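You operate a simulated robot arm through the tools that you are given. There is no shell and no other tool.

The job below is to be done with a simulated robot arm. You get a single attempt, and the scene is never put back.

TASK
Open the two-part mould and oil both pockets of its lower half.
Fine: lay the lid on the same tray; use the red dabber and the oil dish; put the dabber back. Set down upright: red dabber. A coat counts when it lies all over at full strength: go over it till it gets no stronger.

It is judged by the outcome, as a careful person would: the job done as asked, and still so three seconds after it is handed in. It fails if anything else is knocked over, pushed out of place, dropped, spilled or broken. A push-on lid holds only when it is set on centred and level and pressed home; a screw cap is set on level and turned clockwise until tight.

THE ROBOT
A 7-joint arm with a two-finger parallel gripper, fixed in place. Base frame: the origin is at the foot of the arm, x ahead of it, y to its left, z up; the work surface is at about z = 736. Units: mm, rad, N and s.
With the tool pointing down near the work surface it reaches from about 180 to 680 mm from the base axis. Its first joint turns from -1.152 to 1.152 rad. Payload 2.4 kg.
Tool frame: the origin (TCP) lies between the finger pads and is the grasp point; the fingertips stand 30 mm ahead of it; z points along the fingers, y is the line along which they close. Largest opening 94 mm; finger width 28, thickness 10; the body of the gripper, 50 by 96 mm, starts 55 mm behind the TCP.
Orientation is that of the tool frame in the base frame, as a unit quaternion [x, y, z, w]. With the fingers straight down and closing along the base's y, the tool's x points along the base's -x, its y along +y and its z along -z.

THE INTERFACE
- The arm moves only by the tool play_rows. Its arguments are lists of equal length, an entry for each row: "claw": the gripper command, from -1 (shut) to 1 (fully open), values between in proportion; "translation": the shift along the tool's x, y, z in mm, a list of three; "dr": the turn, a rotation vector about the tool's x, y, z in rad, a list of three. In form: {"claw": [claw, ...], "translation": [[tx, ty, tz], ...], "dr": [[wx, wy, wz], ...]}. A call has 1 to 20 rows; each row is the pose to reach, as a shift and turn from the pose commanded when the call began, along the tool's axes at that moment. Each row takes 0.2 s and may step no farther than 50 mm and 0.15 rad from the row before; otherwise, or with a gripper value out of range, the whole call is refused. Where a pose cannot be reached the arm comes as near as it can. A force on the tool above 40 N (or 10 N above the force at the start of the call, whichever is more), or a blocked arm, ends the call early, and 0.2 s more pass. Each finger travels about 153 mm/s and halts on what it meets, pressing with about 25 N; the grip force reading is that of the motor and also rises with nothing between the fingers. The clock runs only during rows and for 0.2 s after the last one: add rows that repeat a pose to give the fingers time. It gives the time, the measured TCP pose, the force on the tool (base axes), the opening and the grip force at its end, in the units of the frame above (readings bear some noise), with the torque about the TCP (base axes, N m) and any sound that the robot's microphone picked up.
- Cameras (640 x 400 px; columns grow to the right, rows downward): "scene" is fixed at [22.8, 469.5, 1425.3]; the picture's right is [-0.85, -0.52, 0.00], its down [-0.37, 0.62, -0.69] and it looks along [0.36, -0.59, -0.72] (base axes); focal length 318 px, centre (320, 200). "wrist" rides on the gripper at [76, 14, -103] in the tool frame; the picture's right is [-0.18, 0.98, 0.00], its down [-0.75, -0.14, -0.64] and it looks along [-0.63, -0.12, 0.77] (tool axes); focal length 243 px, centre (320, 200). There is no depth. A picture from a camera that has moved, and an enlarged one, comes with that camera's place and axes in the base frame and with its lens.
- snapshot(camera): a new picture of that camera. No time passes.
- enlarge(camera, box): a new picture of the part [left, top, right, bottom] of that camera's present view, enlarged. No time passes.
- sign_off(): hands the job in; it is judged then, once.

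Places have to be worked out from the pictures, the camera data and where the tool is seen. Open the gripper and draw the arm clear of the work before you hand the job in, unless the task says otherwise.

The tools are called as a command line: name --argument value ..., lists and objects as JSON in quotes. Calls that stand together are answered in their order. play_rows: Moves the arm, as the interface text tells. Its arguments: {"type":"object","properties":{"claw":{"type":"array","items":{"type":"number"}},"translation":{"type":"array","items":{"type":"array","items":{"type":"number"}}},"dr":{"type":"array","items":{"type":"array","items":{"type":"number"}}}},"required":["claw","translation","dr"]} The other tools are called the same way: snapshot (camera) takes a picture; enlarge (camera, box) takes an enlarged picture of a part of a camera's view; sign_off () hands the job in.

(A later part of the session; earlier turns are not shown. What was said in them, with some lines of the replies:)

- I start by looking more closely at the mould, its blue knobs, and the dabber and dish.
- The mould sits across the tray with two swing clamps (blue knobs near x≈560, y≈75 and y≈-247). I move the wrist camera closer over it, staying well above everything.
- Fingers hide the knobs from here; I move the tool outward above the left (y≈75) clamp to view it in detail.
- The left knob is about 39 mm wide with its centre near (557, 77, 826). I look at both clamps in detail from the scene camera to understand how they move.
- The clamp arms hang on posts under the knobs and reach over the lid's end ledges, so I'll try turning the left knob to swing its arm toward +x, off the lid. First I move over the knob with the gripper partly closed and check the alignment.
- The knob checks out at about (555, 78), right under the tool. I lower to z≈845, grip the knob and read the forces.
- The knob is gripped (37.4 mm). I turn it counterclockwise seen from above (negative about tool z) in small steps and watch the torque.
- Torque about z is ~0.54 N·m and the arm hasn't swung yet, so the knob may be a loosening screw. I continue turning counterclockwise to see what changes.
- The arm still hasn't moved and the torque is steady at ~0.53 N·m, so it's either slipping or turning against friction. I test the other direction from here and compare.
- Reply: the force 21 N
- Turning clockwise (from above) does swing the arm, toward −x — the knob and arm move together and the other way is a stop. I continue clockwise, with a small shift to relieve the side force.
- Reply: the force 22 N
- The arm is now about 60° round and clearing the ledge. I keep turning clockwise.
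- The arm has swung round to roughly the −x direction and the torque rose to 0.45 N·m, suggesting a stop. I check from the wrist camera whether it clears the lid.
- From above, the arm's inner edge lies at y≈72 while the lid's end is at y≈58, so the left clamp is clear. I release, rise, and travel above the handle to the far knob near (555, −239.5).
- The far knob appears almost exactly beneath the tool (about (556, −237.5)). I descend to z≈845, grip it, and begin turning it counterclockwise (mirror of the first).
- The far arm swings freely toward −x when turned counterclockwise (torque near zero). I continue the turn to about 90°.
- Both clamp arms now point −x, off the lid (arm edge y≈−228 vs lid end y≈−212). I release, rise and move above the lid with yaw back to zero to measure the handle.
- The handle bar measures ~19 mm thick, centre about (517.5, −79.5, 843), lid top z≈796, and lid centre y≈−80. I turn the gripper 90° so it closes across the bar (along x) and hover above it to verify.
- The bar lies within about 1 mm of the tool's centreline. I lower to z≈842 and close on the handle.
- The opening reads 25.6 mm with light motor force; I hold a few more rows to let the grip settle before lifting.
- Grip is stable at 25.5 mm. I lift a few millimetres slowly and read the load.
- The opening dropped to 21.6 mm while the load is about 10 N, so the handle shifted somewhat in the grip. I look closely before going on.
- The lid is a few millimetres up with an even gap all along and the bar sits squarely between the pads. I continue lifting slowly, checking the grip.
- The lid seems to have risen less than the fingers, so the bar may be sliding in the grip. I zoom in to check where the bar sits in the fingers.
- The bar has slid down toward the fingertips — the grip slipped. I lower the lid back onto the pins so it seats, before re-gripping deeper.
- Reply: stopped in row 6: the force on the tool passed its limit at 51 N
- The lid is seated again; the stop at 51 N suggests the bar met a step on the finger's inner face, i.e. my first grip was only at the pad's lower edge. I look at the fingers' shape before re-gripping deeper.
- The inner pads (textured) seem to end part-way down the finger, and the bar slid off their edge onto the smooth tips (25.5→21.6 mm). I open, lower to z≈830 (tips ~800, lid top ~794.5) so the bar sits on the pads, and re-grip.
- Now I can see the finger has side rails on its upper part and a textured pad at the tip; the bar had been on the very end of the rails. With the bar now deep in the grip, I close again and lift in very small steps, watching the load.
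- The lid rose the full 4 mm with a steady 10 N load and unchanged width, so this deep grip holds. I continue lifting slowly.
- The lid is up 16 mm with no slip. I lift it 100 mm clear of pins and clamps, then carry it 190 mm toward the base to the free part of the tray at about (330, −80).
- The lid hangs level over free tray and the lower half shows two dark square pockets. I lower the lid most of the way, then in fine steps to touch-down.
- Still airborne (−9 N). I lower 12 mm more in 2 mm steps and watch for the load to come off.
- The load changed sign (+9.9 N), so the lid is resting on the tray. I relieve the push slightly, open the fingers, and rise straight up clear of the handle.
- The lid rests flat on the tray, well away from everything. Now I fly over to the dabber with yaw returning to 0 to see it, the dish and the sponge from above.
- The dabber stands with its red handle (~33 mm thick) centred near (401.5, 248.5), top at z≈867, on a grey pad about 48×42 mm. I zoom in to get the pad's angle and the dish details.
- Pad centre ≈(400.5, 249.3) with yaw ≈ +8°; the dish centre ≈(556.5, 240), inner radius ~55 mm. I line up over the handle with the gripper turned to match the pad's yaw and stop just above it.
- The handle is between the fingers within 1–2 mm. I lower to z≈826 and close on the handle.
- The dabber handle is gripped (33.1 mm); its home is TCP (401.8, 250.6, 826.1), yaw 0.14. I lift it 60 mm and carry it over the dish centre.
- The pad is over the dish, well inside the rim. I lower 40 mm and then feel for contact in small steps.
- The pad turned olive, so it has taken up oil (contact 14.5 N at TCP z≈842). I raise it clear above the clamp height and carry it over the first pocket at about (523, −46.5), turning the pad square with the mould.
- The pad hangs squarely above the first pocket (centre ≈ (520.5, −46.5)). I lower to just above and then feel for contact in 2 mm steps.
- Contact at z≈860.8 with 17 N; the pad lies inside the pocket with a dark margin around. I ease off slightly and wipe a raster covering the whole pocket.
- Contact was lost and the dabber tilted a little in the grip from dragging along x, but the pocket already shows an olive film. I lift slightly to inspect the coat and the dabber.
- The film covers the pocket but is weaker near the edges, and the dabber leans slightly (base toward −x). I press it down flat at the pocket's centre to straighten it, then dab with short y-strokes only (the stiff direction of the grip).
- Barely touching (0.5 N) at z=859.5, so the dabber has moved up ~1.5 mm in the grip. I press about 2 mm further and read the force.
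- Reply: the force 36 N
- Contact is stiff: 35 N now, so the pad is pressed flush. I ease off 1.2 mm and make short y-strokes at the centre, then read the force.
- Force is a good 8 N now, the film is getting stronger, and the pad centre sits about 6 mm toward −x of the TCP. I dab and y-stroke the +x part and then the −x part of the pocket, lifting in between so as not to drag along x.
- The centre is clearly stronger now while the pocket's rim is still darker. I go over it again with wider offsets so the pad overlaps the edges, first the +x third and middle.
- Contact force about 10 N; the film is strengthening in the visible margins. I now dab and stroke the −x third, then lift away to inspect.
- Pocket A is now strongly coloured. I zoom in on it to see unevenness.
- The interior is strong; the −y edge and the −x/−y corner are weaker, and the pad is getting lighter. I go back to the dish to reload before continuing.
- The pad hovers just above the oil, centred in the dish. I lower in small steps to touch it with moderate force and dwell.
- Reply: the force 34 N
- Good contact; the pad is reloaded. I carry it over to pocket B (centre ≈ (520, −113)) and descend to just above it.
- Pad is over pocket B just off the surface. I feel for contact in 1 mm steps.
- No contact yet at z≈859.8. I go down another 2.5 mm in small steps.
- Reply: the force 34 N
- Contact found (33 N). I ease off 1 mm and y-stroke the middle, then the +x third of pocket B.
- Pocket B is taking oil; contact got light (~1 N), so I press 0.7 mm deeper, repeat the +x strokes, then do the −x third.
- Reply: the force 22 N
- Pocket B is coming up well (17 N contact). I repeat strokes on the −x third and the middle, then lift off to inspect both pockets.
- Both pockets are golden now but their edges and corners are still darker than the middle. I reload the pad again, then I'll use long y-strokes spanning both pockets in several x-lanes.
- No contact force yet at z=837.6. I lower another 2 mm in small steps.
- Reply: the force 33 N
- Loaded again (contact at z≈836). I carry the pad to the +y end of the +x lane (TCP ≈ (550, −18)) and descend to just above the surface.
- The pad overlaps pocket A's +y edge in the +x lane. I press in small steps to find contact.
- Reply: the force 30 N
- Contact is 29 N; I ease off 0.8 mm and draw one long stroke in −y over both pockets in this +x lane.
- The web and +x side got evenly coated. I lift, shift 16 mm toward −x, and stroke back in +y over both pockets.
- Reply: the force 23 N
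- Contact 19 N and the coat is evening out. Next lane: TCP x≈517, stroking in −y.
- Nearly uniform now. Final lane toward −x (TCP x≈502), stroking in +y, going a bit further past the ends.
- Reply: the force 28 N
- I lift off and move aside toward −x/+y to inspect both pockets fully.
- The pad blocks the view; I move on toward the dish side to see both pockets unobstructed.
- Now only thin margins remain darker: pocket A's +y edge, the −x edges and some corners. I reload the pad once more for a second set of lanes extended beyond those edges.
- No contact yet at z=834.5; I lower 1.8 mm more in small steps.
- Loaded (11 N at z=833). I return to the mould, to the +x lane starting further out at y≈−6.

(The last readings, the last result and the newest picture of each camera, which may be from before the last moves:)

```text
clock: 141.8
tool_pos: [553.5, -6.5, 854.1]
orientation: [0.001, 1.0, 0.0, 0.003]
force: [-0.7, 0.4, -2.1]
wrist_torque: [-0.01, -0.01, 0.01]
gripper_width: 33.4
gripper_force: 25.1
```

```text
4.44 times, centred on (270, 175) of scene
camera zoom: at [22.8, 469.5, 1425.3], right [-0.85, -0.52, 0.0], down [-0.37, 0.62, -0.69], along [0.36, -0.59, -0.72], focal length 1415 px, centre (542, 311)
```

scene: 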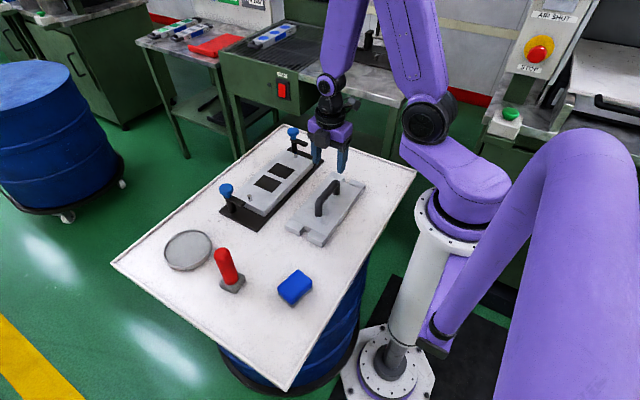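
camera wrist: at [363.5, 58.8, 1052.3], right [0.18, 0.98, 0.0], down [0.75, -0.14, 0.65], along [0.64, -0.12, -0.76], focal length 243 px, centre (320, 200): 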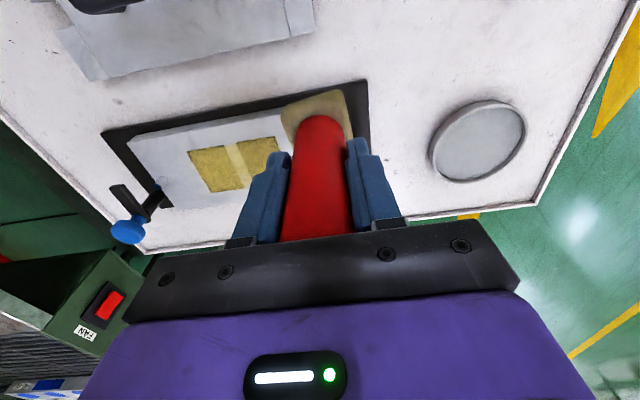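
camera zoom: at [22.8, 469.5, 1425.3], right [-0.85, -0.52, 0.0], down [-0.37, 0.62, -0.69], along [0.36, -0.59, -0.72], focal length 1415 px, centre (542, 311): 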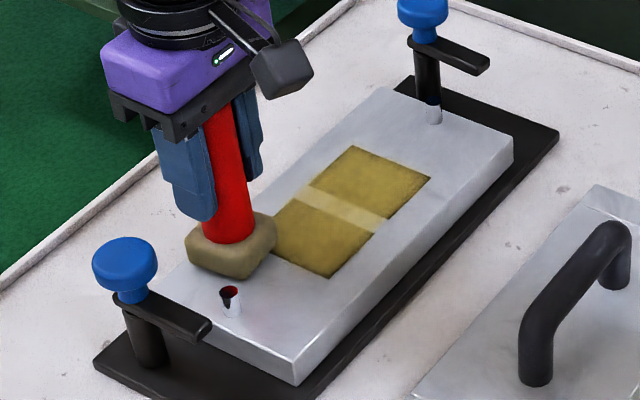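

Pad is placed over A's +y edge. I press to contact in small steps.

play_rows --claw '[-1, -1, -1, -1, -1]' --translation '[[0, 0, 1], [0, 0, 1.8], [0, 0, 2.4], [0, 0, 3], [0, 0, 3]]' --dr '[[0, 0, 0], [0, 0, 0], [0, 0, 0], [0, 0, 0], [0, 0, 0]]'

```text
clock: 143.0
tool_pos: [552.9, -5.4, 852.6]
orientation: [0.0, 1.0, 0.0, 0.003]
force: [-6.8, -0.3, 19.2]
wrist_torque: [0.02, 0.12, -0.01]
gripper_width: 33.1
gripper_force: 25.2
```

Contact 19 N. I make the long −y stroke in this lane (y −6 → −150).

play_rows --claw '[-1, -1, -1, -1, -1, -1, -1, -1, -1, -1, -1, -1, -1, -1, -1, -1, -1, -1, -1, -1]' --translation '[[0, -4, -0.3], [0, -10, -0.3], [0, -16, -0.3], [0, -23, -0.3], [0, -31, -0.2], [0, -39, -0.2], [0, -47, -0.2], [0, -55, -0.2], [0, -63, -0.1], [0, -71, -0.1], [0, -79, -0.1], [0, -87, -0.1], [0, -95, 0], [0, -103, 0], [0, -111, 0], [0, -119, 0], [0, -127, 0.1], [0, -135, 0.1], [0, -143, 0.1], [0, -145, 0.1]]' --dr '[[0, 0, 0], [0, 0, 0], [0, 0, 0], [0, 0, 0], [0, 0, 0], [0, 0, 0], [0, 0, 0], [0, 0, 0], [0, 0, 0], [0, 0, 0], [0, 0, 0], [0, 0, 0], [0, 0, 0], [0, 0, 0], [0, 0, 0], [0, 0, 0], [0, 0, 0], [0, 0, 0], [0, 0, 0], [0, 0, 0]]'

play_rows --claw '[-1, -1, -1, -1, -1, -1, -1, -1, -1, -1, -1, -1, -1, -1, -1, -1, -1, -1, -1, -1]' --translation '[[0, 0, -4], [20, 0, -4], [20, 0, 0.5], [20, 8, 0.5], [20, 16, 0.5], [20, 24, 0.5], [20, 33, 0.5], [20, 42, 0.5], [20, 51, 0.6], [20, 60, 0.6], [20, 69, 0.6], [20, 78, 0.6], [20, 87, 0.7], [20, 96, 0.7], [20, 105, 0.7], [20, 114, 0.7], [20, 123, 0.8], [20, 132, 0.8], [20, 141, 0.8], [20, 145, 0.8]]' --dr '[[0, 0, 0], [0, 0, 0], [0, 0, 0], [0, 0, 0], [0, 0, 0], [0, 0, 0], [0, 0, 0], [0, 0, 0], [0, 0, 0], [0, 0, 0], [0, 0, 0], [0, 0, 0], [0, 0, 0], [0, 0, 0], [0, 0, 0], [0, 0, 0], [0, 0, 0], [0, 0, 0], [0, 0, 0], [0, 0, 0]]'

enlarge --camera "scene" --box '[240, 130, 320, 204]'

```text
clock: 147.2
tool_pos: [552.7, -147.2, 850.2]
orientation: [-0.002, 1.0, 0.0, 0.002]
force: [-2.7, 24.0, 30.5]
wrist_torque: [1.3, 0.09, 0.03]
gripper_width: 33.2
gripper_force: 25.2
```

```text
clock: 151.4
tool_pos: [533.6, -9.9, 850.6]
orientation: [0.003, 1.0, -0.002, 0.004]
force: [-1.1, -25.6, 30.8]
wrist_torque: [-1.27, -0.09, -0.08]
gripper_width: 33.7
gripper_force: 25.0
```

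```text
5.41 times, centred on (280, 167) of scene
camera zoom: at [22.2, 468.9, 1425.5], right [-0.85, -0.52, 0.0], down [-0.37, 0.62, -0.69], along [0.36, -0.59, -0.72], focal length 1721 px, centre (536, 378)
```

zoom: 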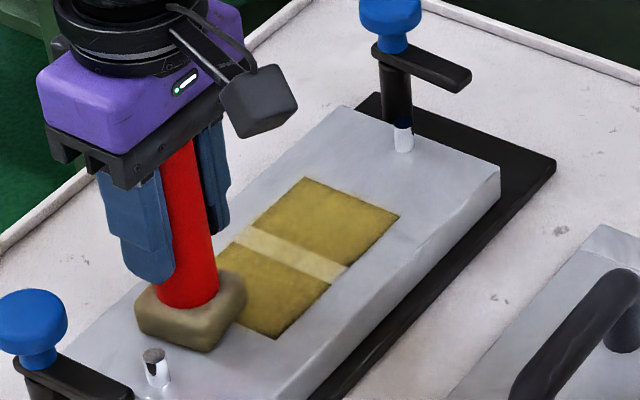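

Force is now rather high (31 N), so I ease 0.8 mm for the next lane (TCP x≈515, −y stroke).

play_rows --claw '[-1, -1, -1, -1, -1, -1, -1, -1, -1, -1, -1, -1, -1, -1, -1, -1, -1, -1, -1, -1]' --translation '[[0, 0, -4], [18, 0, -4], [18, 0, -0.8], [18, -8, -0.8], [18, -16, -0.8], [18, -24, -0.8], [18, -33, -0.8], [18, -42, -0.8], [18, -51, -0.8], [18, -60, -0.8], [18, -69, -0.7], [18, -78, -0.7], [18, -87, -0.7], [18, -96, -0.7], [18, -105, -0.7], [18, -114, -0.7], [18, -123, -0.6], [18, -132, -0.6], [18, -140, -0.6], [18, -145, -0.6]]' --dr '[[0, 0, 0], [0, 0, 0], [0, 0, 0], [0, 0, 0], [0, 0, 0], [0, 0, 0], [0, 0, 0], [0, 0, 0], [0, 0, 0], [0, 0, 0], [0, 0, 0], [0, 0, 0], [0, 0, 0], [0, 0, 0], [0, 0, 0], [0, 0, 0], [0, 0, 0], [0, 0, 0], [0, 0, 0], [0, 0, 0]]'

enlarge --camera "scene" --box '[240, 130, 320, 204]'

enlarge --camera "wrist" --box '[200, 60, 440, 220]'

```text
clock: 155.6
tool_pos: [514.6, -151.2, 848.8]
orientation: [0.0, 1.0, -0.001, 0.004]
force: [-0.3, 5.9, 6.0]
wrist_torque: [0.4, -0.21, 0.11]
gripper_width: 33.2
gripper_force: 24.2
```

```text
5.41 times, centred on (280, 167) of scene
camera zoom: at [22.7, 469.6, 1425.3], right [-0.85, -0.52, 0.0], down [-0.37, 0.62, -0.69], along [0.36, -0.59, -0.72], focal length 1721 px, centre (536, 378)
```

zoom: 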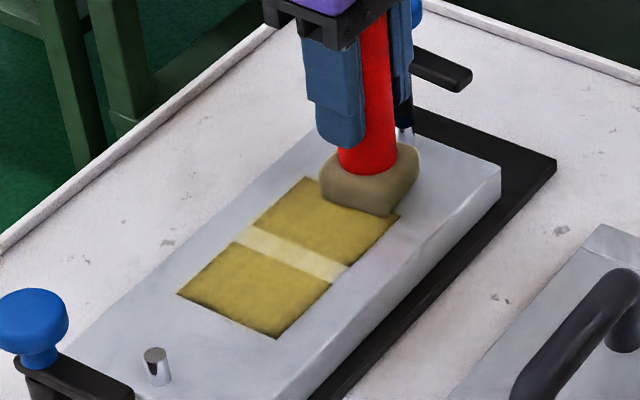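

```text
2.50 times, centred on (320, 140) of wrist
camera zoom: at [437.0, -137.0, 953.1], right [0.18, 0.98, 0.0], down [0.75, -0.14, 0.65], along [0.64, -0.12, -0.76], focal length 606 px, centre (320, 350)
```

zoom: 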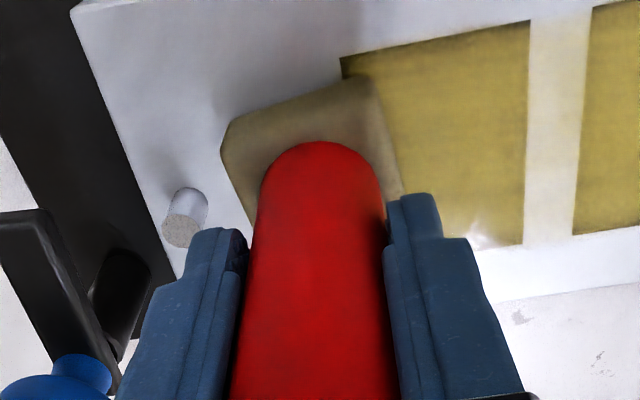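

Very even now. One last lane along the −x edges (TCP x≈496), stroking in +y.

play_rows --claw '[-1, -1, -1, -1, -1, -1, -1, -1, -1, -1, -1, -1, -1, -1, -1, -1, -1, -1, -1, -1]' --translation '[[0, 0, -4], [19, 0, -4], [19, 0, 0.4], [19, 8, 0.4], [19, 16, 0.4], [19, 24, 0.4], [19, 33, 0.4], [19, 42, 0.4], [19, 51, 0.5], [19, 60, 0.5], [19, 69, 0.5], [19, 78, 0.5], [19, 87, 0.5], [19, 96, 0.5], [19, 105, 0.6], [19, 114, 0.6], [19, 123, 0.6], [19, 132, 0.6], [19, 141, 0.6], [19, 145, 0.6]]' --dr '[[0, 0, 0], [0, 0, 0], [0, 0, 0], [0, 0, 0], [0, 0, 0], [0, 0, 0], [0, 0, 0], [0, 0, 0], [0, 0, 0], [0, 0, 0], [0, 0, 0], [0, 0, 0], [0, 0, 0], [0, 0, 0], [0, 0, 0], [0, 0, 0], [0, 0, 0], [0, 0, 0], [0, 0, 0], [0, 0, 0]]'

play_rows --claw '[-1, -1, -1, -1, -1, -1, -1, -1, -1]' --translation '[[0, 0, -4], [0, 0, -45], [0, 5, -90], [20, 35, -102], [40, 70, -102], [55, 105, -102], [55, 140, -102], [55, 175, -102], [55, 185, -102]]' --dr '[[0, 0, 0], [0, 0, 0], [0, 0, 0], [0, 0, 0], [0, 0, 0], [0, 0, 0], [0, 0, 0], [0, 0, 0], [0, 0, 0]]'

enlarge --camera "scene" --box '[250, 150, 306, 194]'

enlarge --camera "wrist" --box '[60, 110, 240, 230]'

```text
clock: 159.8
tool_pos: [494.2, -9.6, 850.0]
orientation: [0.003, 1.0, -0.001, 0.002]
force: [-1.7, -3.1, 4.3]
wrist_torque: [-0.09, 0.02, 0.03]
gripper_width: 33.3
gripper_force: 25.1
stopped in row 20: the force on the tool passed its limit at 40 N (the readings are from after the stop); the commanded pose is now the measured one
```

```text
clock: 161.8
tool_pos: [440.0, 177.6, 952.5]
orientation: [0.002, 1.0, -0.001, 0.003]
force: [1.1, 0.4, -1.0]
wrist_torque: [-0.02, 0.03, -0.01]
gripper_width: 33.2
gripper_force: 25.2
```

```text
9.09 times, centred on (278, 172) of scene
camera zoom: at [22.8, 469.5, 1425.3], right [-0.85, -0.52, 0.0], down [-0.37, 0.62, -0.69], along [0.36, -0.59, -0.72], focal length 2894 px, centre (702, 454)
```

zoom: 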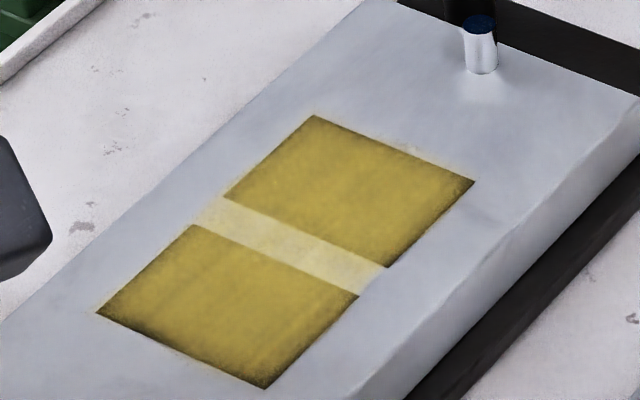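

```text
3.33 times, centred on (150, 170) of wrist
camera zoom: at [362.7, 190.9, 1054.2], right [0.19, 0.98, 0.0], down [0.75, -0.14, 0.65], along [0.63, -0.12, -0.76], focal length 809 px, centre (887, 300)
```

zoom: 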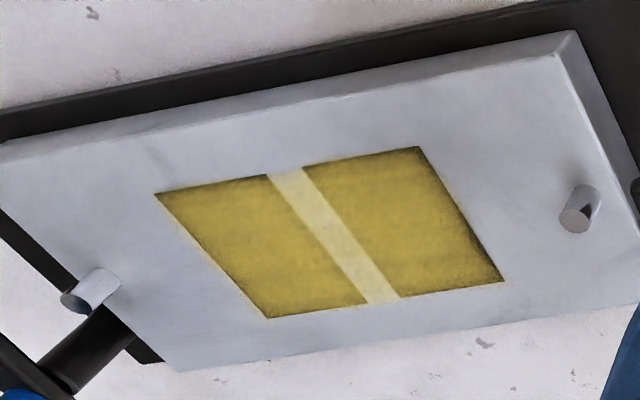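

The picture looks almost the same as before this second set, suggesting the coat has reached its limit, with only a thin darker rim. I zoom in tight on the edges to have a reference for comparison.

enlarge --camera "scene" --box '[256, 172, 288, 194]'

enlarge --camera "scene" --box '[268, 160, 300, 182]'

enlarge --camera "wrist" --box '[140, 145, 210, 195]'

enlarge --camera "wrist" --box '[100, 155, 170, 210]'

```text
16.00 times, centred on (272, 183) of scene
camera zoom: at [22.8, 469.5, 1425.3], right [-0.85, -0.52, 0.0], down [-0.37, 0.62, -0.69], along [0.36, -0.59, -0.72], focal length 5094 px, centre (1088, 472)
```

zoom: 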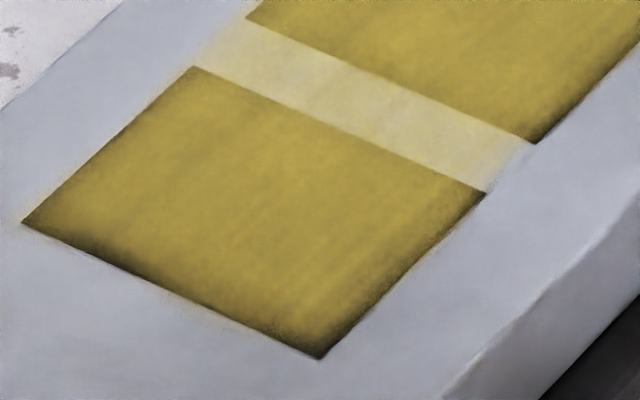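

```text
16.00 times, centred on (284, 171) of scene
camera zoom: at [22.8, 469.5, 1425.3], right [-0.85, -0.52, 0.0], down [-0.37, 0.62, -0.69], along [0.36, -0.59, -0.72], focal length 5094 px, centre (896, 664)
```

zoom: 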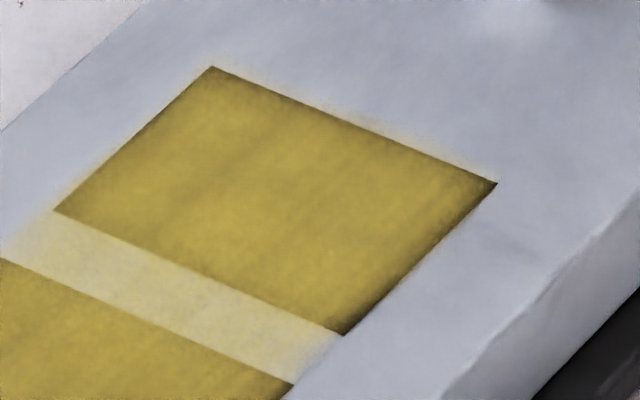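

```text
8.00 times, centred on (175, 170) of wrist
camera zoom: at [362.7, 190.9, 1054.2], right [0.19, 0.98, 0.0], down [0.75, -0.14, 0.65], along [0.63, -0.12, -0.76], focal length 1941 px, centre (1480, 440)
```

zoom: 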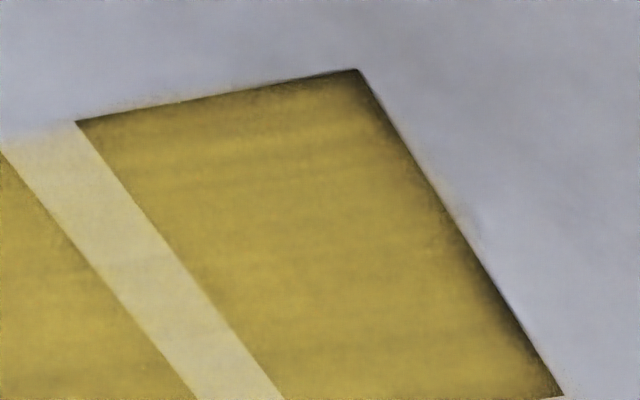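

```text
7.27 times, centred on (135, 182) of wrist
camera zoom: at [362.7, 190.9, 1054.2], right [0.19, 0.98, 0.0], down [0.75, -0.14, 0.65], along [0.63, -0.12, -0.76], focal length 1764 px, centre (1666, 327)
```

zoom: 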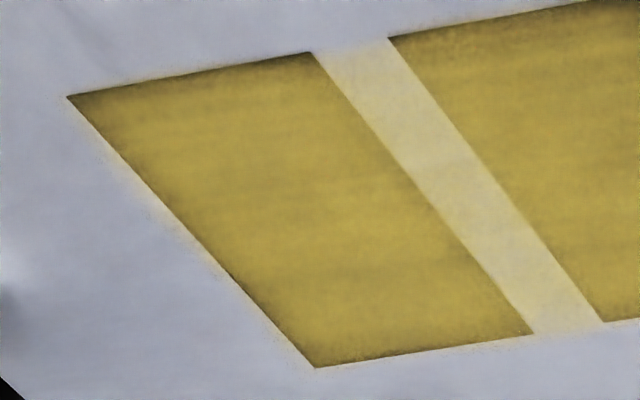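

Pocket A's +y edge and the −x edges are still a bit weaker than B's −y edge, so there's more to gain. I reload and will concentrate on those edges.

play_rows --claw '[-1, -1, -1, -1, -1, -1, -1, -1, -1, -1]' --translation '[[-30, 15, 0], [-65, 32, 0], [-100, 50, 0], [-121, 61, 0], [-121, 61, 35], [-121, 61, 75], [-121, 61, 105], [-121, 61, 115], [-121, 61, 118.5], [-121, 61, 118.5]]' --dr '[[0, 0, 0], [0, 0, 0], [0, 0, 0], [0, 0, 0], [0, 0, 0], [0, 0, 0], [0, 0, 0], [0, 0, 0], [0, 0, 0], [0, 0, 0]]'

play_rows --claw '[-1, -1, -1, -1, -1, -1]' --translation '[[0, 0, 0.7], [0, 0, 1.4], [0, 0, 2.0], [0, 0, 2.6], [0, 0, 3.2], [0, 0, 3.2]]' --dr '[[0, 0, 0], [0, 0, 0], [0, 0, 0], [0, 0, 0], [0, 0, 0], [0, 0, 0]]'

enlarge --camera "scene" --box '[140, 180, 260, 290]'

```text
clock: 164.0
tool_pos: [562.1, 237.6, 833.3]
orientation: [0.002, 1.0, -0.001, 0.003]
force: [-0.2, 0.7, -1.9]
wrist_torque: [-0.01, 0.03, -0.01]
gripper_width: 33.7
gripper_force: 24.8
```

```text
clock: 165.4
tool_pos: [563.3, 236.5, 831.8]
orientation: [0.001, 1.0, 0.0, 0.003]
force: [-10.1, -5.4, 24.9]
wrist_torque: [-0.14, 0.43, 0.0]
gripper_width: 33.5
gripper_force: 24.6
```

```text
3.64 times, centred on (200, 235) of scene
camera zoom: at [22.1, 469.2, 1425.4], right [-0.85, -0.52, 0.0], down [-0.37, 0.62, -0.69], along [0.36, -0.59, -0.72], focal length 1158 px, centre (756, 73)
```

zoom: 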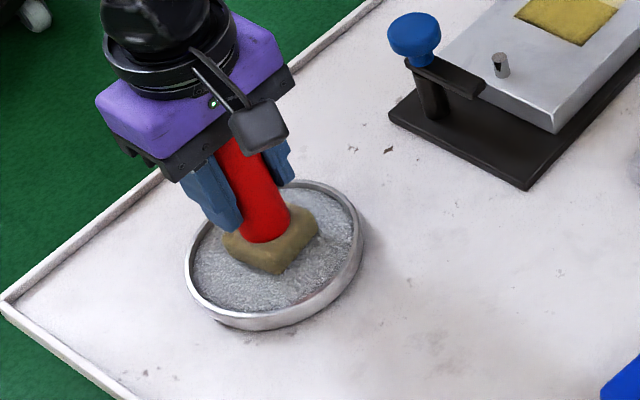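

Loaded (25 N). I go back to pocket A's +y edge at the +x end and descend just above the surface.

play_rows --claw '[-1, -1, -1, -1, -1, -1, -1, -1, -1, -1, -1, -1, -1, -1, -1, -1, -1]' --translation '[[0, 0, -3], [0, 0, -35], [0, 0, -75], [0, 0, -116], [2, -25, -118], [4, -60, -118], [6, -97, -118], [8, -134, -118], [10, -171, -118], [11, -208, -118], [11, -238, -118], [11, -250, -112], [11, -250, -75], [11, -250, -40], [11, -250, -24], [11, -250, -21], [11, -250, -21]]' --dr '[[0, 0, 0], [0, 0, 0], [0, 0, 0], [0, 0, 0], [0, 0, 0], [0, 0, 0], [0, 0, 0], [0, 0, 0], [0, 0, 0], [0, 0, 0], [0, 0, 0], [0, 0, 0], [0, 0, 0], [0, 0, 0], [0, 0, 0], [0, 0, 0], [0, 0, 0]]'

play_rows --claw '[-1, -1, -1, -1, -1]' --translation '[[0, 0, 0.8], [0, 0, 1.6], [0, 0, 2.2], [0, 0, 2.6], [0, 0, 2.6]]' --dr '[[0, 0, 0], [0, 0, 0], [0, 0, 0], [0, 0, 0], [0, 0, 0]]'

enlarge --camera "wrist" --box '[200, 60, 440, 220]'

```text
clock: 169.0
tool_pos: [549.4, -13.4, 852.0]
orientation: [0.001, 1.0, -0.001, 0.003]
force: [-0.4, 0.0, -1.8]
wrist_torque: [-0.03, -0.01, -0.01]
gripper_width: 33.2
gripper_force: 25.1
```

```text
clock: 170.2
tool_pos: [549.9, -12.9, 849.6]
orientation: [0.002, 1.0, 0.0, 0.003]
force: [-7.8, -1.2, 25.3]
wrist_torque: [0.12, 0.24, 0.02]
gripper_width: 33.4
gripper_force: 25.1
```

```text
2.50 times, centred on (320, 140) of wrist
camera zoom: at [472.9, 0.9, 952.6], right [0.19, 0.98, 0.0], down [0.75, -0.14, 0.65], along [0.64, -0.12, -0.76], focal length 606 px, centre (320, 350)
```

zoom: 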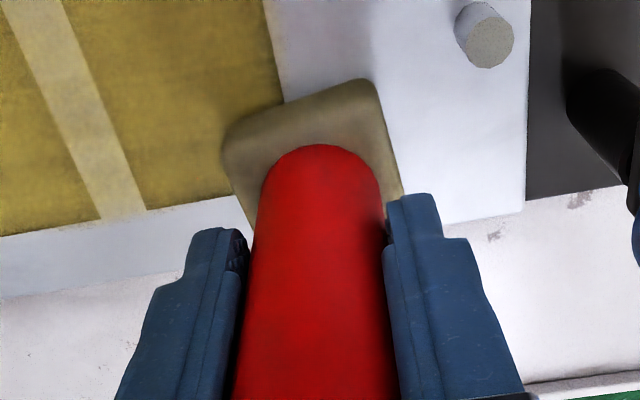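

Contact is good. I stroke back and forth across A's +y edge here, then shift 16 mm toward −x and do the same.

play_rows --claw '[-1, -1, -1, -1, -1, -1, -1, -1, -1, -1, -1, -1, -1, -1, -1, -1, -1, -1, -1, -1]' --translation '[[0, -4, -0.5], [0, -12, -0.5], [0, -20, -0.5], [0, -12, -0.5], [0, -4, -0.5], [0, 4, -0.4], [0, -4, -0.4], [0, -12, -0.4], [0, -20, -0.4], [0, -20, -4.5], [16, -20, -4.5], [16, -20, -0.3], [16, -12, -0.3], [16, -4, -0.3], [16, 4, -0.3], [16, -4, -0.3], [16, -12, -0.2], [16, -20, -0.2], [16, -12, -0.2], [16, -4, -0.2]]' --dr '[[0, 0, 0], [0, 0, 0], [0, 0, 0], [0, 0, 0], [0, 0, 0], [0, 0, 0], [0, 0, 0], [0, 0, 0], [0, 0, 0], [0, 0, 0], [0, 0, 0], [0, 0, 0], [0, 0, 0], [0, 0, 0], [0, 0, 0], [0, 0, 0], [0, 0, 0], [0, 0, 0], [0, 0, 0], [0, 0, 0]]'

play_rows --claw '[-1, -1, -1, -1, -1, -1, -1, -1, -1, -1, -1, -1, -1, -1, -1, -1, -1, -1, -1, -1]' --translation '[[0, 0, -4], [17, 0, -4], [17, 0, 0], [17, -8, 0], [17, -16, 0], [17, -8, 0], [17, 0, 0], [17, 7, 0], [17, -1, 0], [17, -9, 0], [17, -16, 0], [17, -16, -4], [34, -16, -4], [34, -16, 0.1], [34, -8, 0.1], [34, 0, 0.1], [34, 7, 0.1], [34, -1, 0.1], [34, -9, 0.1], [34, -16, 0.1]]' --dr '[[0, 0, 0], [0, 0, 0], [0, 0, 0], [0, 0, 0], [0, 0, 0], [0, 0, 0], [0, 0, 0], [0, 0, 0], [0, 0, 0], [0, 0, 0], [0, 0, 0], [0, 0, 0], [0, 0, 0], [0, 0, 0], [0, 0, 0], [0, 0, 0], [0, 0, 0], [0, 0, 0], [0, 0, 0], [0, 0, 0]]'

enlarge --camera "scene" --box '[250, 150, 306, 194]'

```text
clock: 174.4
tool_pos: [534.0, -21.6, 848.9]
orientation: [0.006, 1.0, -0.001, 0.003]
force: [1.2, -17.1, 20.4]
wrist_torque: [-0.94, -0.07, -0.08]
gripper_width: 33.7
gripper_force: 25.4
```

```text
clock: 178.8
tool_pos: [501.5, -30.3, 850.0]
orientation: [-0.002, 1.0, 0.0, 0.004]
force: [-1.2, 3.0, 7.3]
wrist_torque: [0.01, 0.03, -0.06]
gripper_width: 33.2
gripper_force: 25.3
stopped in row 20: the force on the tool passed its limit at 41 N (the readings are from after the stop); the commanded pose is now the measured one
```

```text
9.09 times, centred on (278, 172) of scene
camera zoom: at [22.6, 469.5, 1425.3], right [-0.85, -0.52, 0.0], down [-0.37, 0.62, -0.69], along [0.36, -0.59, -0.72], focal length 2894 px, centre (702, 454)
```

zoom: 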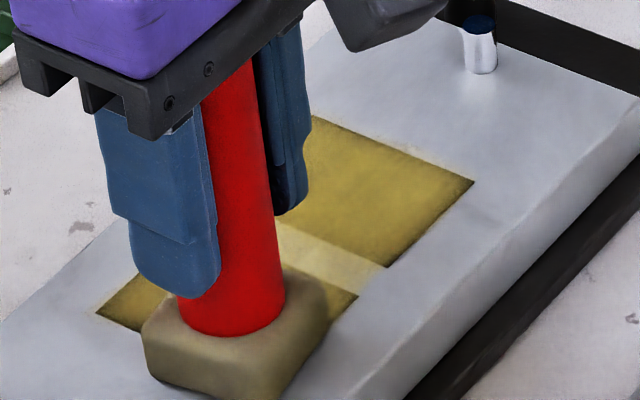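

The force limit was reached at the end, so the command is reset here at 7 N. I now run along the −x edges of both pockets: −y and back, with light pressure.

play_rows --claw '[-1, -1, -1, -1, -1, -1, -1, -1, -1, -1, -1, -1, -1, -1, -1, -1, -1]' --translation '[[0, 0, -4], [6, 0, -4], [6, 0, 0.1], [6, -8, 0.1], [6, -16, 0.1], [6, -24, 0.1], [6, -33, 0.1], [6, -42, 0.1], [6, -51, 0.1], [6, -60, 0.1], [6, -69, 0.1], [6, -78, 0.1], [6, -87, 0.1], [6, -96, 0.1], [6, -105, 0.1], [6, -114, 0.1], [6, -122, 0.1]]' --dr '[[0, 0, 0], [0, 0, 0], [0, 0, 0], [0, 0, 0], [0, 0, 0], [0, 0, 0], [0, 0, 0], [0, 0, 0], [0, 0, 0], [0, 0, 0], [0, 0, 0], [0, 0, 0], [0, 0, 0], [0, 0, 0], [0, 0, 0], [0, 0, 0], [0, 0, 0]]'

play_rows --claw '[-1, -1, -1, -1, -1, -1, -1, -1, -1, -1, -1, -1, -1, -1, -1, -1, -1, -1, -1, -1]' --translation '[[0, 0, -4], [-10, 0, -4], [-10, 0, 0.2], [-10, 8, 0.2], [-10, 16, 0.2], [-10, 24, 0.2], [-10, 32, 0.2], [-10, 40, 0.2], [-10, 48, 0.2], [-10, 56, 0.2], [-10, 64, 0.2], [-10, 72, 0.2], [-10, 80, 0.2], [-10, 88, 0.2], [-10, 96, 0.2], [-10, 104, 0.2], [-10, 112, 0.2], [-10, 120, 0.2], [-10, 128, 0.2], [-10, 134, 0.2]]' --dr '[[0, 0, 0], [0, 0, 0], [0, 0, 0], [0, 0, 0], [0, 0, 0], [0, 0, 0], [0, 0, 0], [0, 0, 0], [0, 0, 0], [0, 0, 0], [0, 0, 0], [0, 0, 0], [0, 0, 0], [0, 0, 0], [0, 0, 0], [0, 0, 0], [0, 0, 0], [0, 0, 0], [0, 0, 0], [0, 0, 0]]'

enlarge --camera "scene" --box '[250, 150, 306, 194]'

```text
clock: 182.4
tool_pos: [495.2, -152.0, 849.4]
orientation: [-0.001, 1.0, 0.0, 0.003]
force: [-0.2, 10.1, 13.9]
wrist_torque: [0.5, -0.06, 0.04]
gripper_width: 33.5
gripper_force: 25.1
```

```text
clock: 186.6
tool_pos: [503.9, -17.7, 850.6]
orientation: [-0.001, 1.0, 0.0, 0.005]
force: [1.5, -16.5, 20.7]
wrist_torque: [-0.83, -0.06, 0.04]
gripper_width: 33.2
gripper_force: 24.7
```

```text
9.09 times, centred on (278, 172) of scene
camera zoom: at [22.5, 469.1, 1425.4], right [-0.85, -0.52, 0.0], down [-0.37, 0.62, -0.69], along [0.36, -0.59, -0.72], focal length 2894 px, centre (702, 454)
```

zoom: 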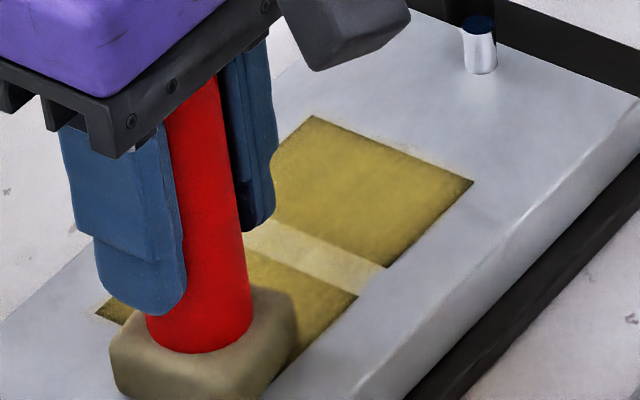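

Now I lift clear to the same viewpoint as before so I can compare the edges directly.

play_rows --claw '[-1, -1, -1, -1, -1, -1, -1, -1, -1, -1]' --translation '[[0, 0, -4], [0, 0, -45], [0, 5, -90], [20, 35, -102], [40, 70, -102], [63, 105, -102], [63, 140, -102], [63, 175, -102], [63, 195, -102], [63, 195, -102]]' --dr '[[0, 0, 0], [0, 0, 0], [0, 0, 0], [0, 0, 0], [0, 0, 0], [0, 0, 0], [0, 0, 0], [0, 0, 0], [0, 0, 0], [0, 0, 0]]'

enlarge --camera "scene" --box '[256, 172, 288, 194]'

enlarge --camera "scene" --box '[268, 160, 300, 182]'

enlarge --camera "wrist" --box '[60, 110, 240, 230]'

```text
clock: 188.8
tool_pos: [439.0, 178.8, 950.8]
orientation: [-0.001, 1.0, 0.0, 0.003]
force: [-0.1, 0.2, -0.3]
wrist_torque: [-0.02, 0.03, 0.0]
gripper_width: 33.2
gripper_force: 24.6
```

```text
16.00 times, centred on (272, 183) of scene
camera zoom: at [22.8, 469.5, 1425.3], right [-0.85, -0.52, 0.0], down [-0.37, 0.62, -0.69], along [0.36, -0.59, -0.72], focal length 5094 px, centre (1088, 472)
```

zoom: 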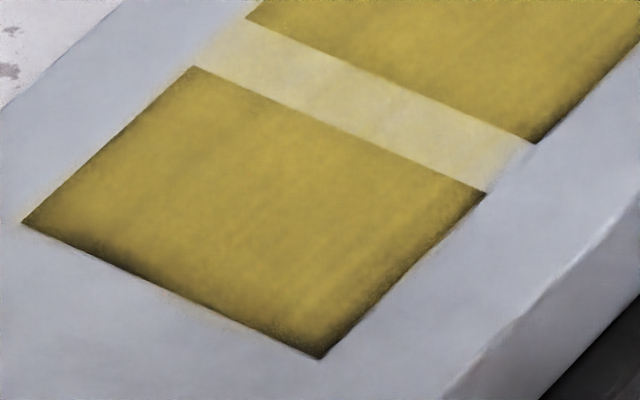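

```text
16.00 times, centred on (284, 171) of scene
camera zoom: at [22.8, 469.5, 1425.3], right [-0.85, -0.52, 0.0], down [-0.37, 0.62, -0.69], along [0.36, -0.59, -0.72], focal length 5094 px, centre (896, 664)
```

zoom: 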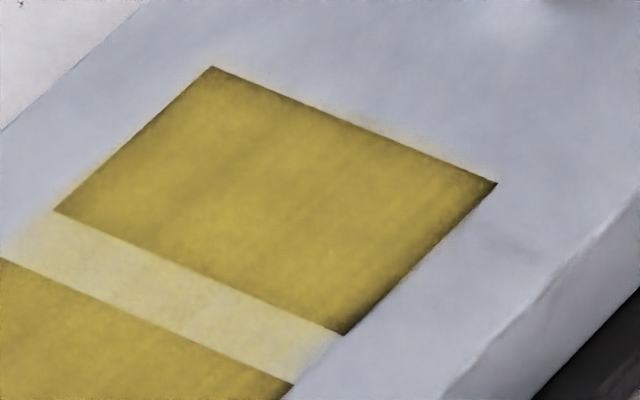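

```text
3.33 times, centred on (150, 170) of wrist
camera zoom: at [362.4, 191.1, 1053.1], right [0.18, 0.98, 0.0], down [0.75, -0.14, 0.65], along [0.64, -0.12, -0.76], focal length 809 px, centre (887, 300)
```

zoom: 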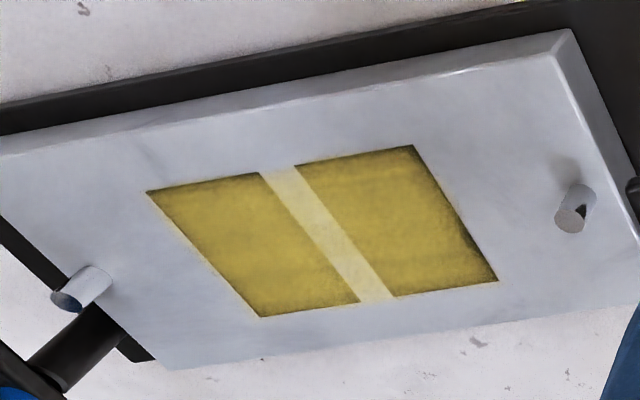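

The edges look identical to the previous close-ups, so the coat no longer gains strength; the thin rim shading is just how it looks at full strength. Now I return the dabber to its home spot (TCP 401.8, 250.6, yaw 0.14), descending to just above the tray.

play_rows --claw '[-1, -1, -1, -1, -1, -1, -1, -1, -1]' --translation '[[12, 24, 0], [25, 48, 0], [37.2, 71.8, 0], [37.2, 71.8, 30], [37.2, 71.8, 65], [37.2, 71.8, 95], [37.2, 71.8, 115], [37.2, 71.8, 123], [37.2, 71.8, 123]]' --dr '[[0, 0, -0.05], [0, 0, -0.1], [0, 0, -0.14], [0, 0, -0.14], [0, 0, -0.14], [0, 0, -0.14], [0, 0, -0.14], [0, 0, -0.14], [0, 0, -0.14]]'

enlarge --camera "scene" --box '[180, 200, 290, 310]'

snapshot --camera "wrist"

```text
clock: 190.8
tool_pos: [404.2, 248.4, 826.7]
orientation: [-0.071, 0.997, -0.001, 0.004]
force: [0.4, 0.1, -0.7]
wrist_torque: [-0.02, 0.01, 0.01]
gripper_width: 33.6
gripper_force: 25.1
```

```text
3.64 times, centred on (235, 255) of scene
camera zoom: at [22.8, 469.5, 1425.3], right [-0.85, -0.52, 0.0], down [-0.37, 0.62, -0.69], along [0.36, -0.59, -0.72], focal length 1158 px, centre (629, 0)
```

zoom: 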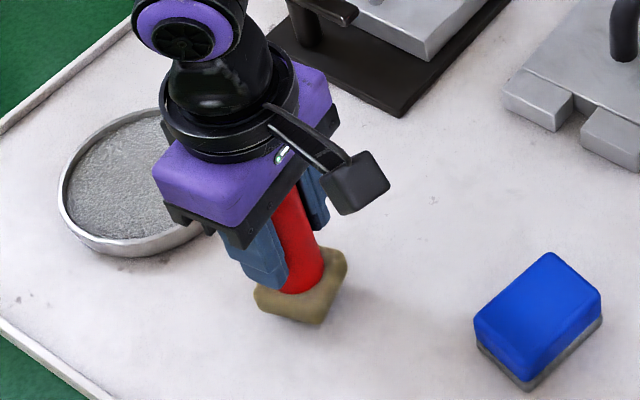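

```text
taken
camera wrist: at [325.8, 251.7, 929.5], right [0.04, 1.0, 0.0], down [0.76, -0.03, 0.65], along [0.65, -0.03, -0.76], focal length 243 px, centre (320, 200)
```

wrist: 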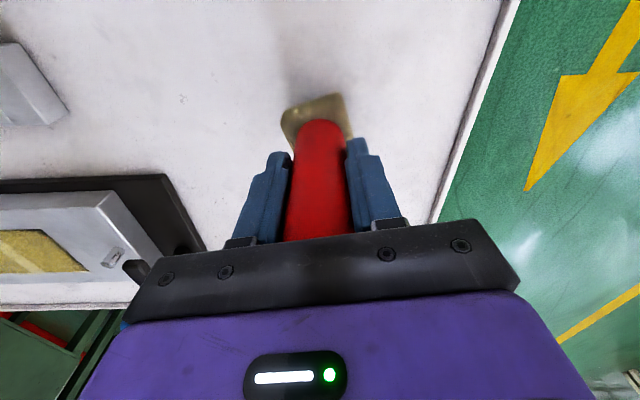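

The pad is about 10 mm above the tray at its home spot. I correct 2 mm sideways and lower in small steps until it stands.

play_rows --claw '[-1, -1, -1, -1, -1, -1]' --translation '[[1.9, 2.4, 3], [1.9, 2.4, 6], [1.9, 2.4, 8], [1.9, 2.4, 9], [1.9, 2.4, 10], [1.9, 2.4, 10]]' --dr '[[0, 0, 0], [0, 0, 0], [0, 0, 0], [0, 0, 0], [0, 0, 0], [0, 0, 0]]'

```text
clock: 192.2
tool_pos: [402.5, 251.4, 816.2]
orientation: [-0.071, 0.998, -0.001, 0.004]
force: [-0.2, 0.1, -0.6]
wrist_torque: [0.03, 0.01, 0.06]
gripper_width: 33.5
gripper_force: 25.4
```

No contact yet at z=816.2; I continue in 0.7 mm steps.

play_rows --claw '[-1, -1, -1, -1]' --translation '[[0, 0, 0.7], [0, 0, 1.4], [0, 0, 2.1], [0, 0, 2.1]]' --dr '[[0, 0, 0], [0, 0, 0], [0, 0, 0], [0, 0, 0]]'

```text
clock: 193.2
tool_pos: [402.3, 249.9, 815.2]
orientation: [-0.071, 0.997, 0.0, 0.003]
force: [-1.0, -0.1, -1.1]
wrist_torque: [0.03, 0.01, 0.0]
gripper_width: 33.3
gripper_force: 24.8
```

Still free (−1 N) at z≈815. I keep going gently.

play_rows --claw '[-1, -1, -1, -1]' --translation '[[0, 0, 0.5], [0, 0, 1.0], [0, 0, 1.5], [0, 0, 1.5]]' --dr '[[0, 0, 0], [0, 0, 0], [0, 0, 0], [0, 0, 0]]'

enlarge --camera "scene" --box '[200, 240, 270, 300]'

```text
clock: 194.2
tool_pos: [402.9, 250.6, 814.9]
orientation: [-0.071, 0.997, 0.001, 0.004]
force: [-4.8, -3.0, 36.4]
wrist_torque: [-0.17, 0.48, -0.01]
gripper_width: 33.2
gripper_force: 25.2
```

```text
6.67 times, centred on (235, 270) of scene
camera zoom: at [22.2, 469.1, 1425.4], right [-0.85, -0.52, 0.0], down [-0.37, 0.62, -0.69], along [0.36, -0.59, -0.72], focal length 2122 px, centre (887, -267)
```

zoom: 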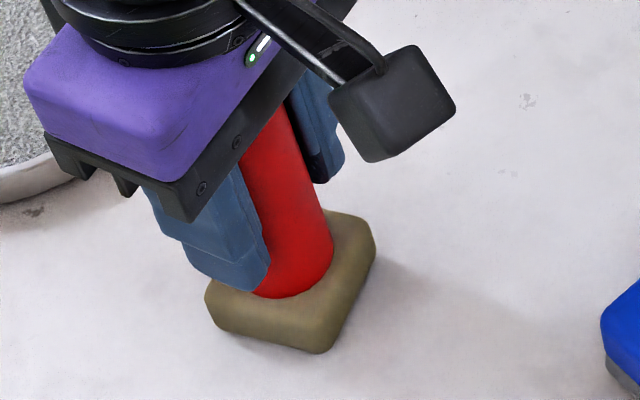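

The pad is firmly down (36 N). I ease the pressure, open the fingers fully, wait, and then rise straight up.

play_rows --claw '[-1, -1, -0.1, 0.2, 0.6, 1, 1, 1]' --translation '[[0, 0, -0.8], [0, 0, -1.4], [0, 0, -1.4], [0, 0, -1.4], [0, 0, -1.4], [0, 0, -1.4], [0, 0, -1.4], [0, 0, -1.4]]' --dr '[[0, 0, 0], [0, 0, 0], [0, 0, 0], [0, 0, 0], [0, 0, 0], [0, 0, 0], [0, 0, 0], [0, 0, 0]]'

enlarge --camera "scene" --box '[190, 220, 280, 300]'

snapshot --camera "wrist"

```text
clock: 196.0
tool_pos: [402.7, 249.5, 814.8]
orientation: [-0.071, 0.997, 0.0, 0.003]
force: [0.3, 0.7, 1.1]
wrist_torque: [-0.06, 0.02, -0.03]
gripper_width: 94.0
gripper_force: 0.0
```

```text
5.00 times, centred on (235, 260) of scene
camera zoom: at [22.8, 469.5, 1425.3], right [-0.85, -0.52, 0.0], down [-0.37, 0.62, -0.69], along [0.36, -0.59, -0.72], focal length 1592 px, centre (745, -100)
```

zoom: 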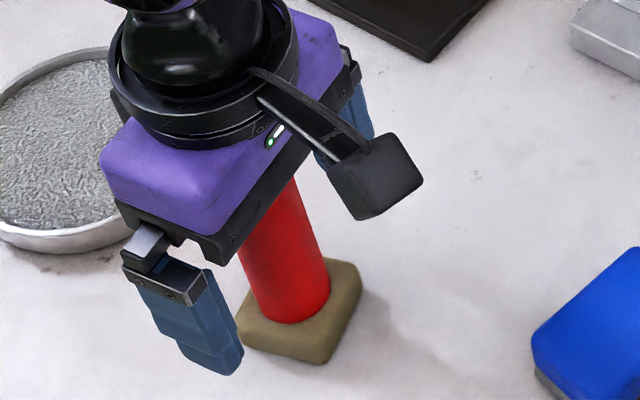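

```text
taken
camera wrist: at [323.5, 253.4, 917.4], right [0.04, 1.0, 0.0], down [0.76, -0.03, 0.65], along [0.65, -0.03, -0.76], focal length 243 px, centre (320, 200)
```

wrist: 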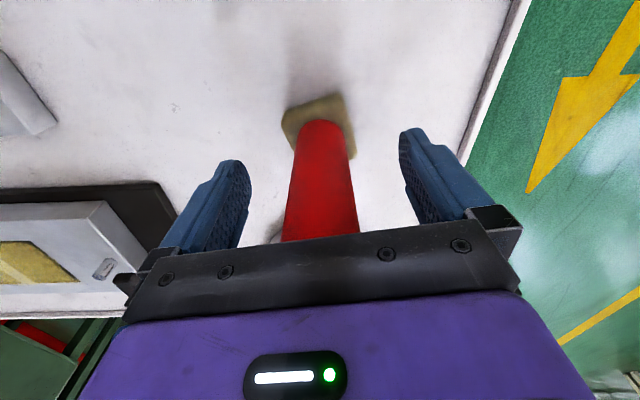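

The dabber stands upright on its pad with the fingers clear of it. I rise straight up well above it and then back off to a clear pose.

play_rows --claw '[1, 1, 1, 1, 1, 1, 1]' --translation '[[0, 0, -15], [0, 0, -45], [0, 0, -85], [0, 0, -130], [0, 0, -175], [0, 0, -200], [0, 0, -200]]' --dr '[[0, 0, 0], [0, 0, 0], [0, 0, 0], [0, 0, 0], [0, 0, 0], [0, 0, 0], [0, 0, 0]]'

snapshot --camera "scene"

enlarge --camera "scene" --box '[160, 200, 320, 320]'

snapshot --camera "wrist"

```text
clock: 197.6
tool_pos: [400.0, 249.9, 1015.3]
orientation: [-0.071, 0.998, -0.001, 0.004]
force: [0.9, -0.6, 0.2]
wrist_torque: [-0.01, -0.01, -0.02]
gripper_width: 94.2
gripper_force: 0.1
```

```text
taken
```

scene: 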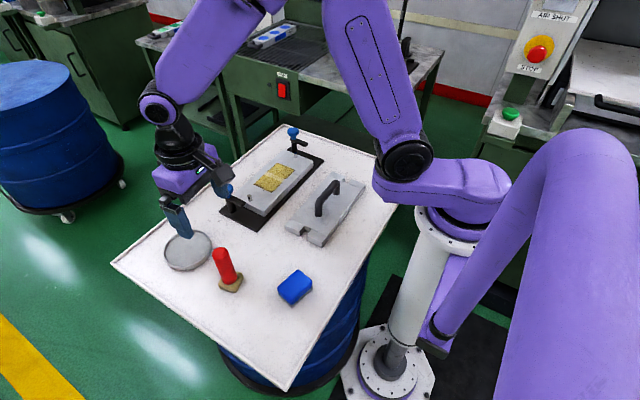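

```text
3.33 times, centred on (240, 260) of scene
camera zoom: at [22.8, 469.5, 1425.3], right [-0.85, -0.52, 0.0], down [-0.37, 0.62, -0.69], along [0.36, -0.59, -0.72], focal length 1061 px, centre (587, 0)
```

zoom: 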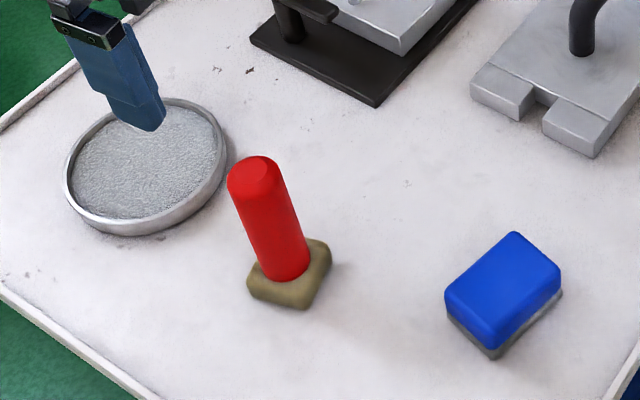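

```text
taken
camera wrist: at [321.9, 253.6, 1118.2], right [0.04, 1.0, 0.0], down [0.76, -0.03, 0.65], along [0.65, -0.03, -0.76], focal length 243 px, centre (320, 200)
```

wrist: 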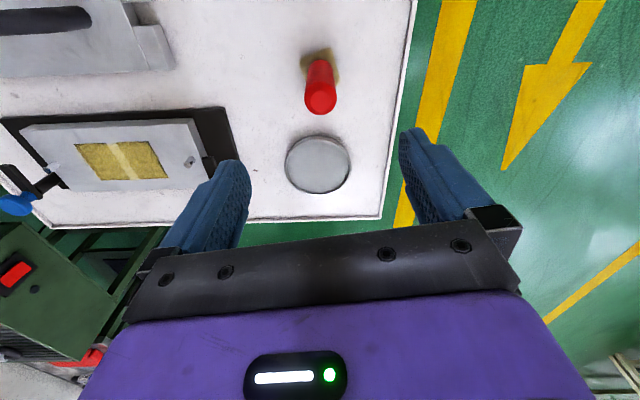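

Everything stands as it should. Before handing in, I fly over the mould for one direct overhead look at the coat's edges.

play_rows --claw '[1, 1, 1, 1, 1, 1, 1, 1, 1, 1, 1]' --translation '[[-10, -30, 0], [-20, -65, 0], [-32, -100, 0], [-45, -135, 0], [-58, -170, 10], [-70, -205, 20], [-82, -240, 40], [-95, -275, 60], [-105, -305, 80], [-112, -330, 90], [-112, -330, 90]]' --dr '[[0, 0, 0.03], [0, 0, 0.06], [0, 0, 0.1], [0, 0, 0.14], [0, 0, 0.14], [0, 0, 0.14], [0, 0, 0.14], [0, 0, 0.14], [0, 0, 0.14], [0, 0, 0.14], [0, 0, 0.14]]'

snapshot --camera "wrist"

```text
clock: 200.0
tool_pos: [558.5, -59.7, 925.3]
orientation: [-0.001, 1.0, 0.0, 0.003]
force: [0.5, -0.2, 0.2]
wrist_torque: [-0.03, -0.01, -0.03]
gripper_width: 94.1
gripper_force: 0.1
```

```text
taken
camera wrist: at [481.6, -46.3, 1028.5], right [0.18, 0.98, 0.0], down [0.75, -0.14, 0.65], along [0.64, -0.12, -0.76], focal length 243 px, centre (320, 200)
```

wrist: 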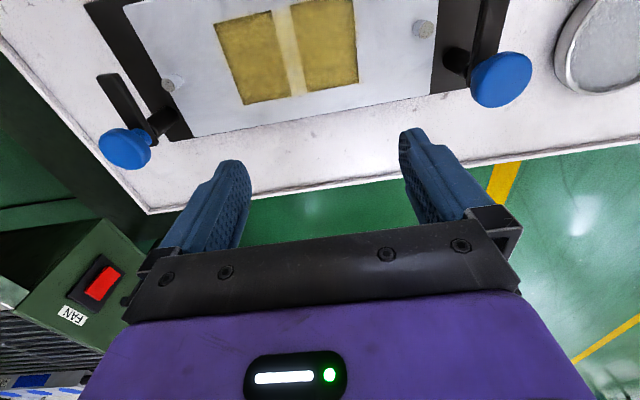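

I zoom in on the pockets from this near-overhead view.

enlarge --camera "wrist" --box '[200, 0, 370, 115]'

enlarge --camera "scene" --box '[250, 150, 306, 194]'

```text
3.48 times, centred on (285, 58) of wrist
camera zoom: at [481.6, -46.3, 1028.5], right [0.18, 0.98, 0.0], down [0.75, -0.14, 0.65], along [0.64, -0.12, -0.76], focal length 844 px, centre (442, 696)
```

zoom: 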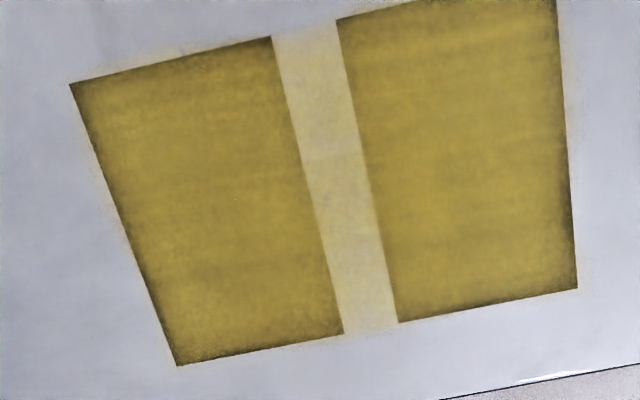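

```text
9.09 times, centred on (278, 172) of scene
camera zoom: at [22.8, 469.5, 1425.3], right [-0.85, -0.52, 0.0], down [-0.37, 0.62, -0.69], along [0.36, -0.59, -0.72], focal length 2894 px, centre (702, 454)
```

zoom: 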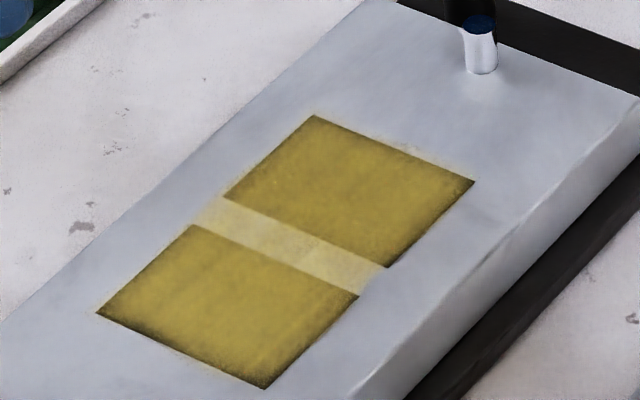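

From overhead the coat is even across both pockets, with only a hairline of edge shading all round. I draw the arm up and back to its starting pose, clear of the work.

play_rows --claw '[1, 1, 1, 1, 1, 1, 1, 1]' --translation '[[0, 0, -40], [0, 0, -85], [10, 8, -130], [30, 22, -165], [55, 42, -175], [80, 62, -175], [97, 76, -175], [97, 76, -175]]' --dr '[[0, 0, 0], [0, 0, 0], [0, 0, 0], [0, 0, 0], [0, 0, 0], [0, 0, 0], [0, 0, 0], [0, 0, 0]]'

snapshot --camera "scene"

snapshot --camera "wrist"

```text
clock: 201.8
tool_pos: [460.7, 15.8, 1100.6]
orientation: [-0.001, 1.0, 0.0, 0.004]
force: [-1.2, -0.7, 0.2]
wrist_torque: [-0.02, -0.02, -0.02]
gripper_width: 94.1
gripper_force: 0.1
```

```text
taken
```

scene: 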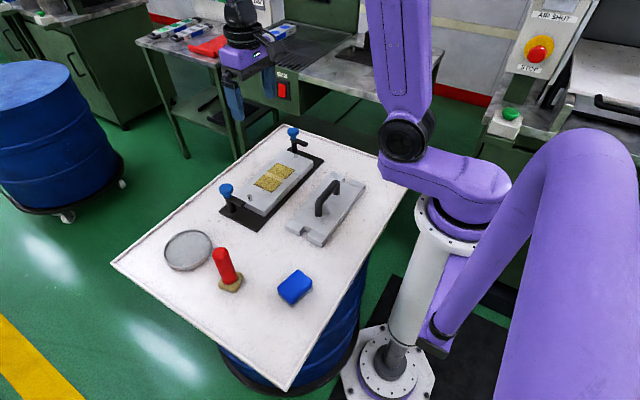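

```text
taken
camera wrist: at [383.1, 30.2, 1203.0], right [0.18, 0.98, 0.0], down [0.75, -0.14, 0.65], along [0.64, -0.12, -0.76], focal length 243 px, centre (320, 200)
```

wrist: 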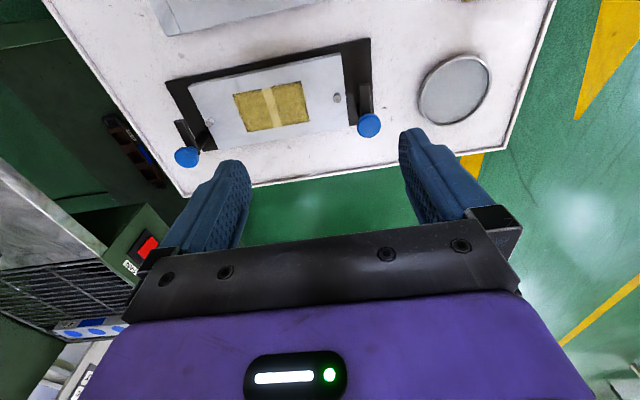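

The mould is open, the lid lies flat on the tray, both pockets are evenly coated, and the dabber stands upright in its place. The dish, sponge and mould base haven't moved, and the arm is clear with the gripper open, so I hand the job in.

sign_off

```text
The job is handed in.
```

The mould is open, both pockets of the lower half are oiled, and the job is handed in.

- **Lid:** I swung the two clamp arms off and lifted the lid by its handle. It now lies flat on the same tray, toward the robot base. My first grip on the handle slipped during the lift. I lowered the lid back onto its pins and gripped it deeper, and it was not dropped.
- **Oil:** I went over the pockets repeatedly with the red dabber, reloading it from the dish. The last rounds made no visible difference, so I judged the coat to be at full strength. A thin darker line remains along the pocket edges. I took it for shading rather than missed oil, but I could only judge that from the pictures. Some oil also got on the strip between the two pockets.
- **Dabber:** It stands upright on its pad within a few millimetres of where it started.

In the final pictures the dish, the blue sponge and the mould base are where they were. The gripper is open and the arm is back near its starting pose.
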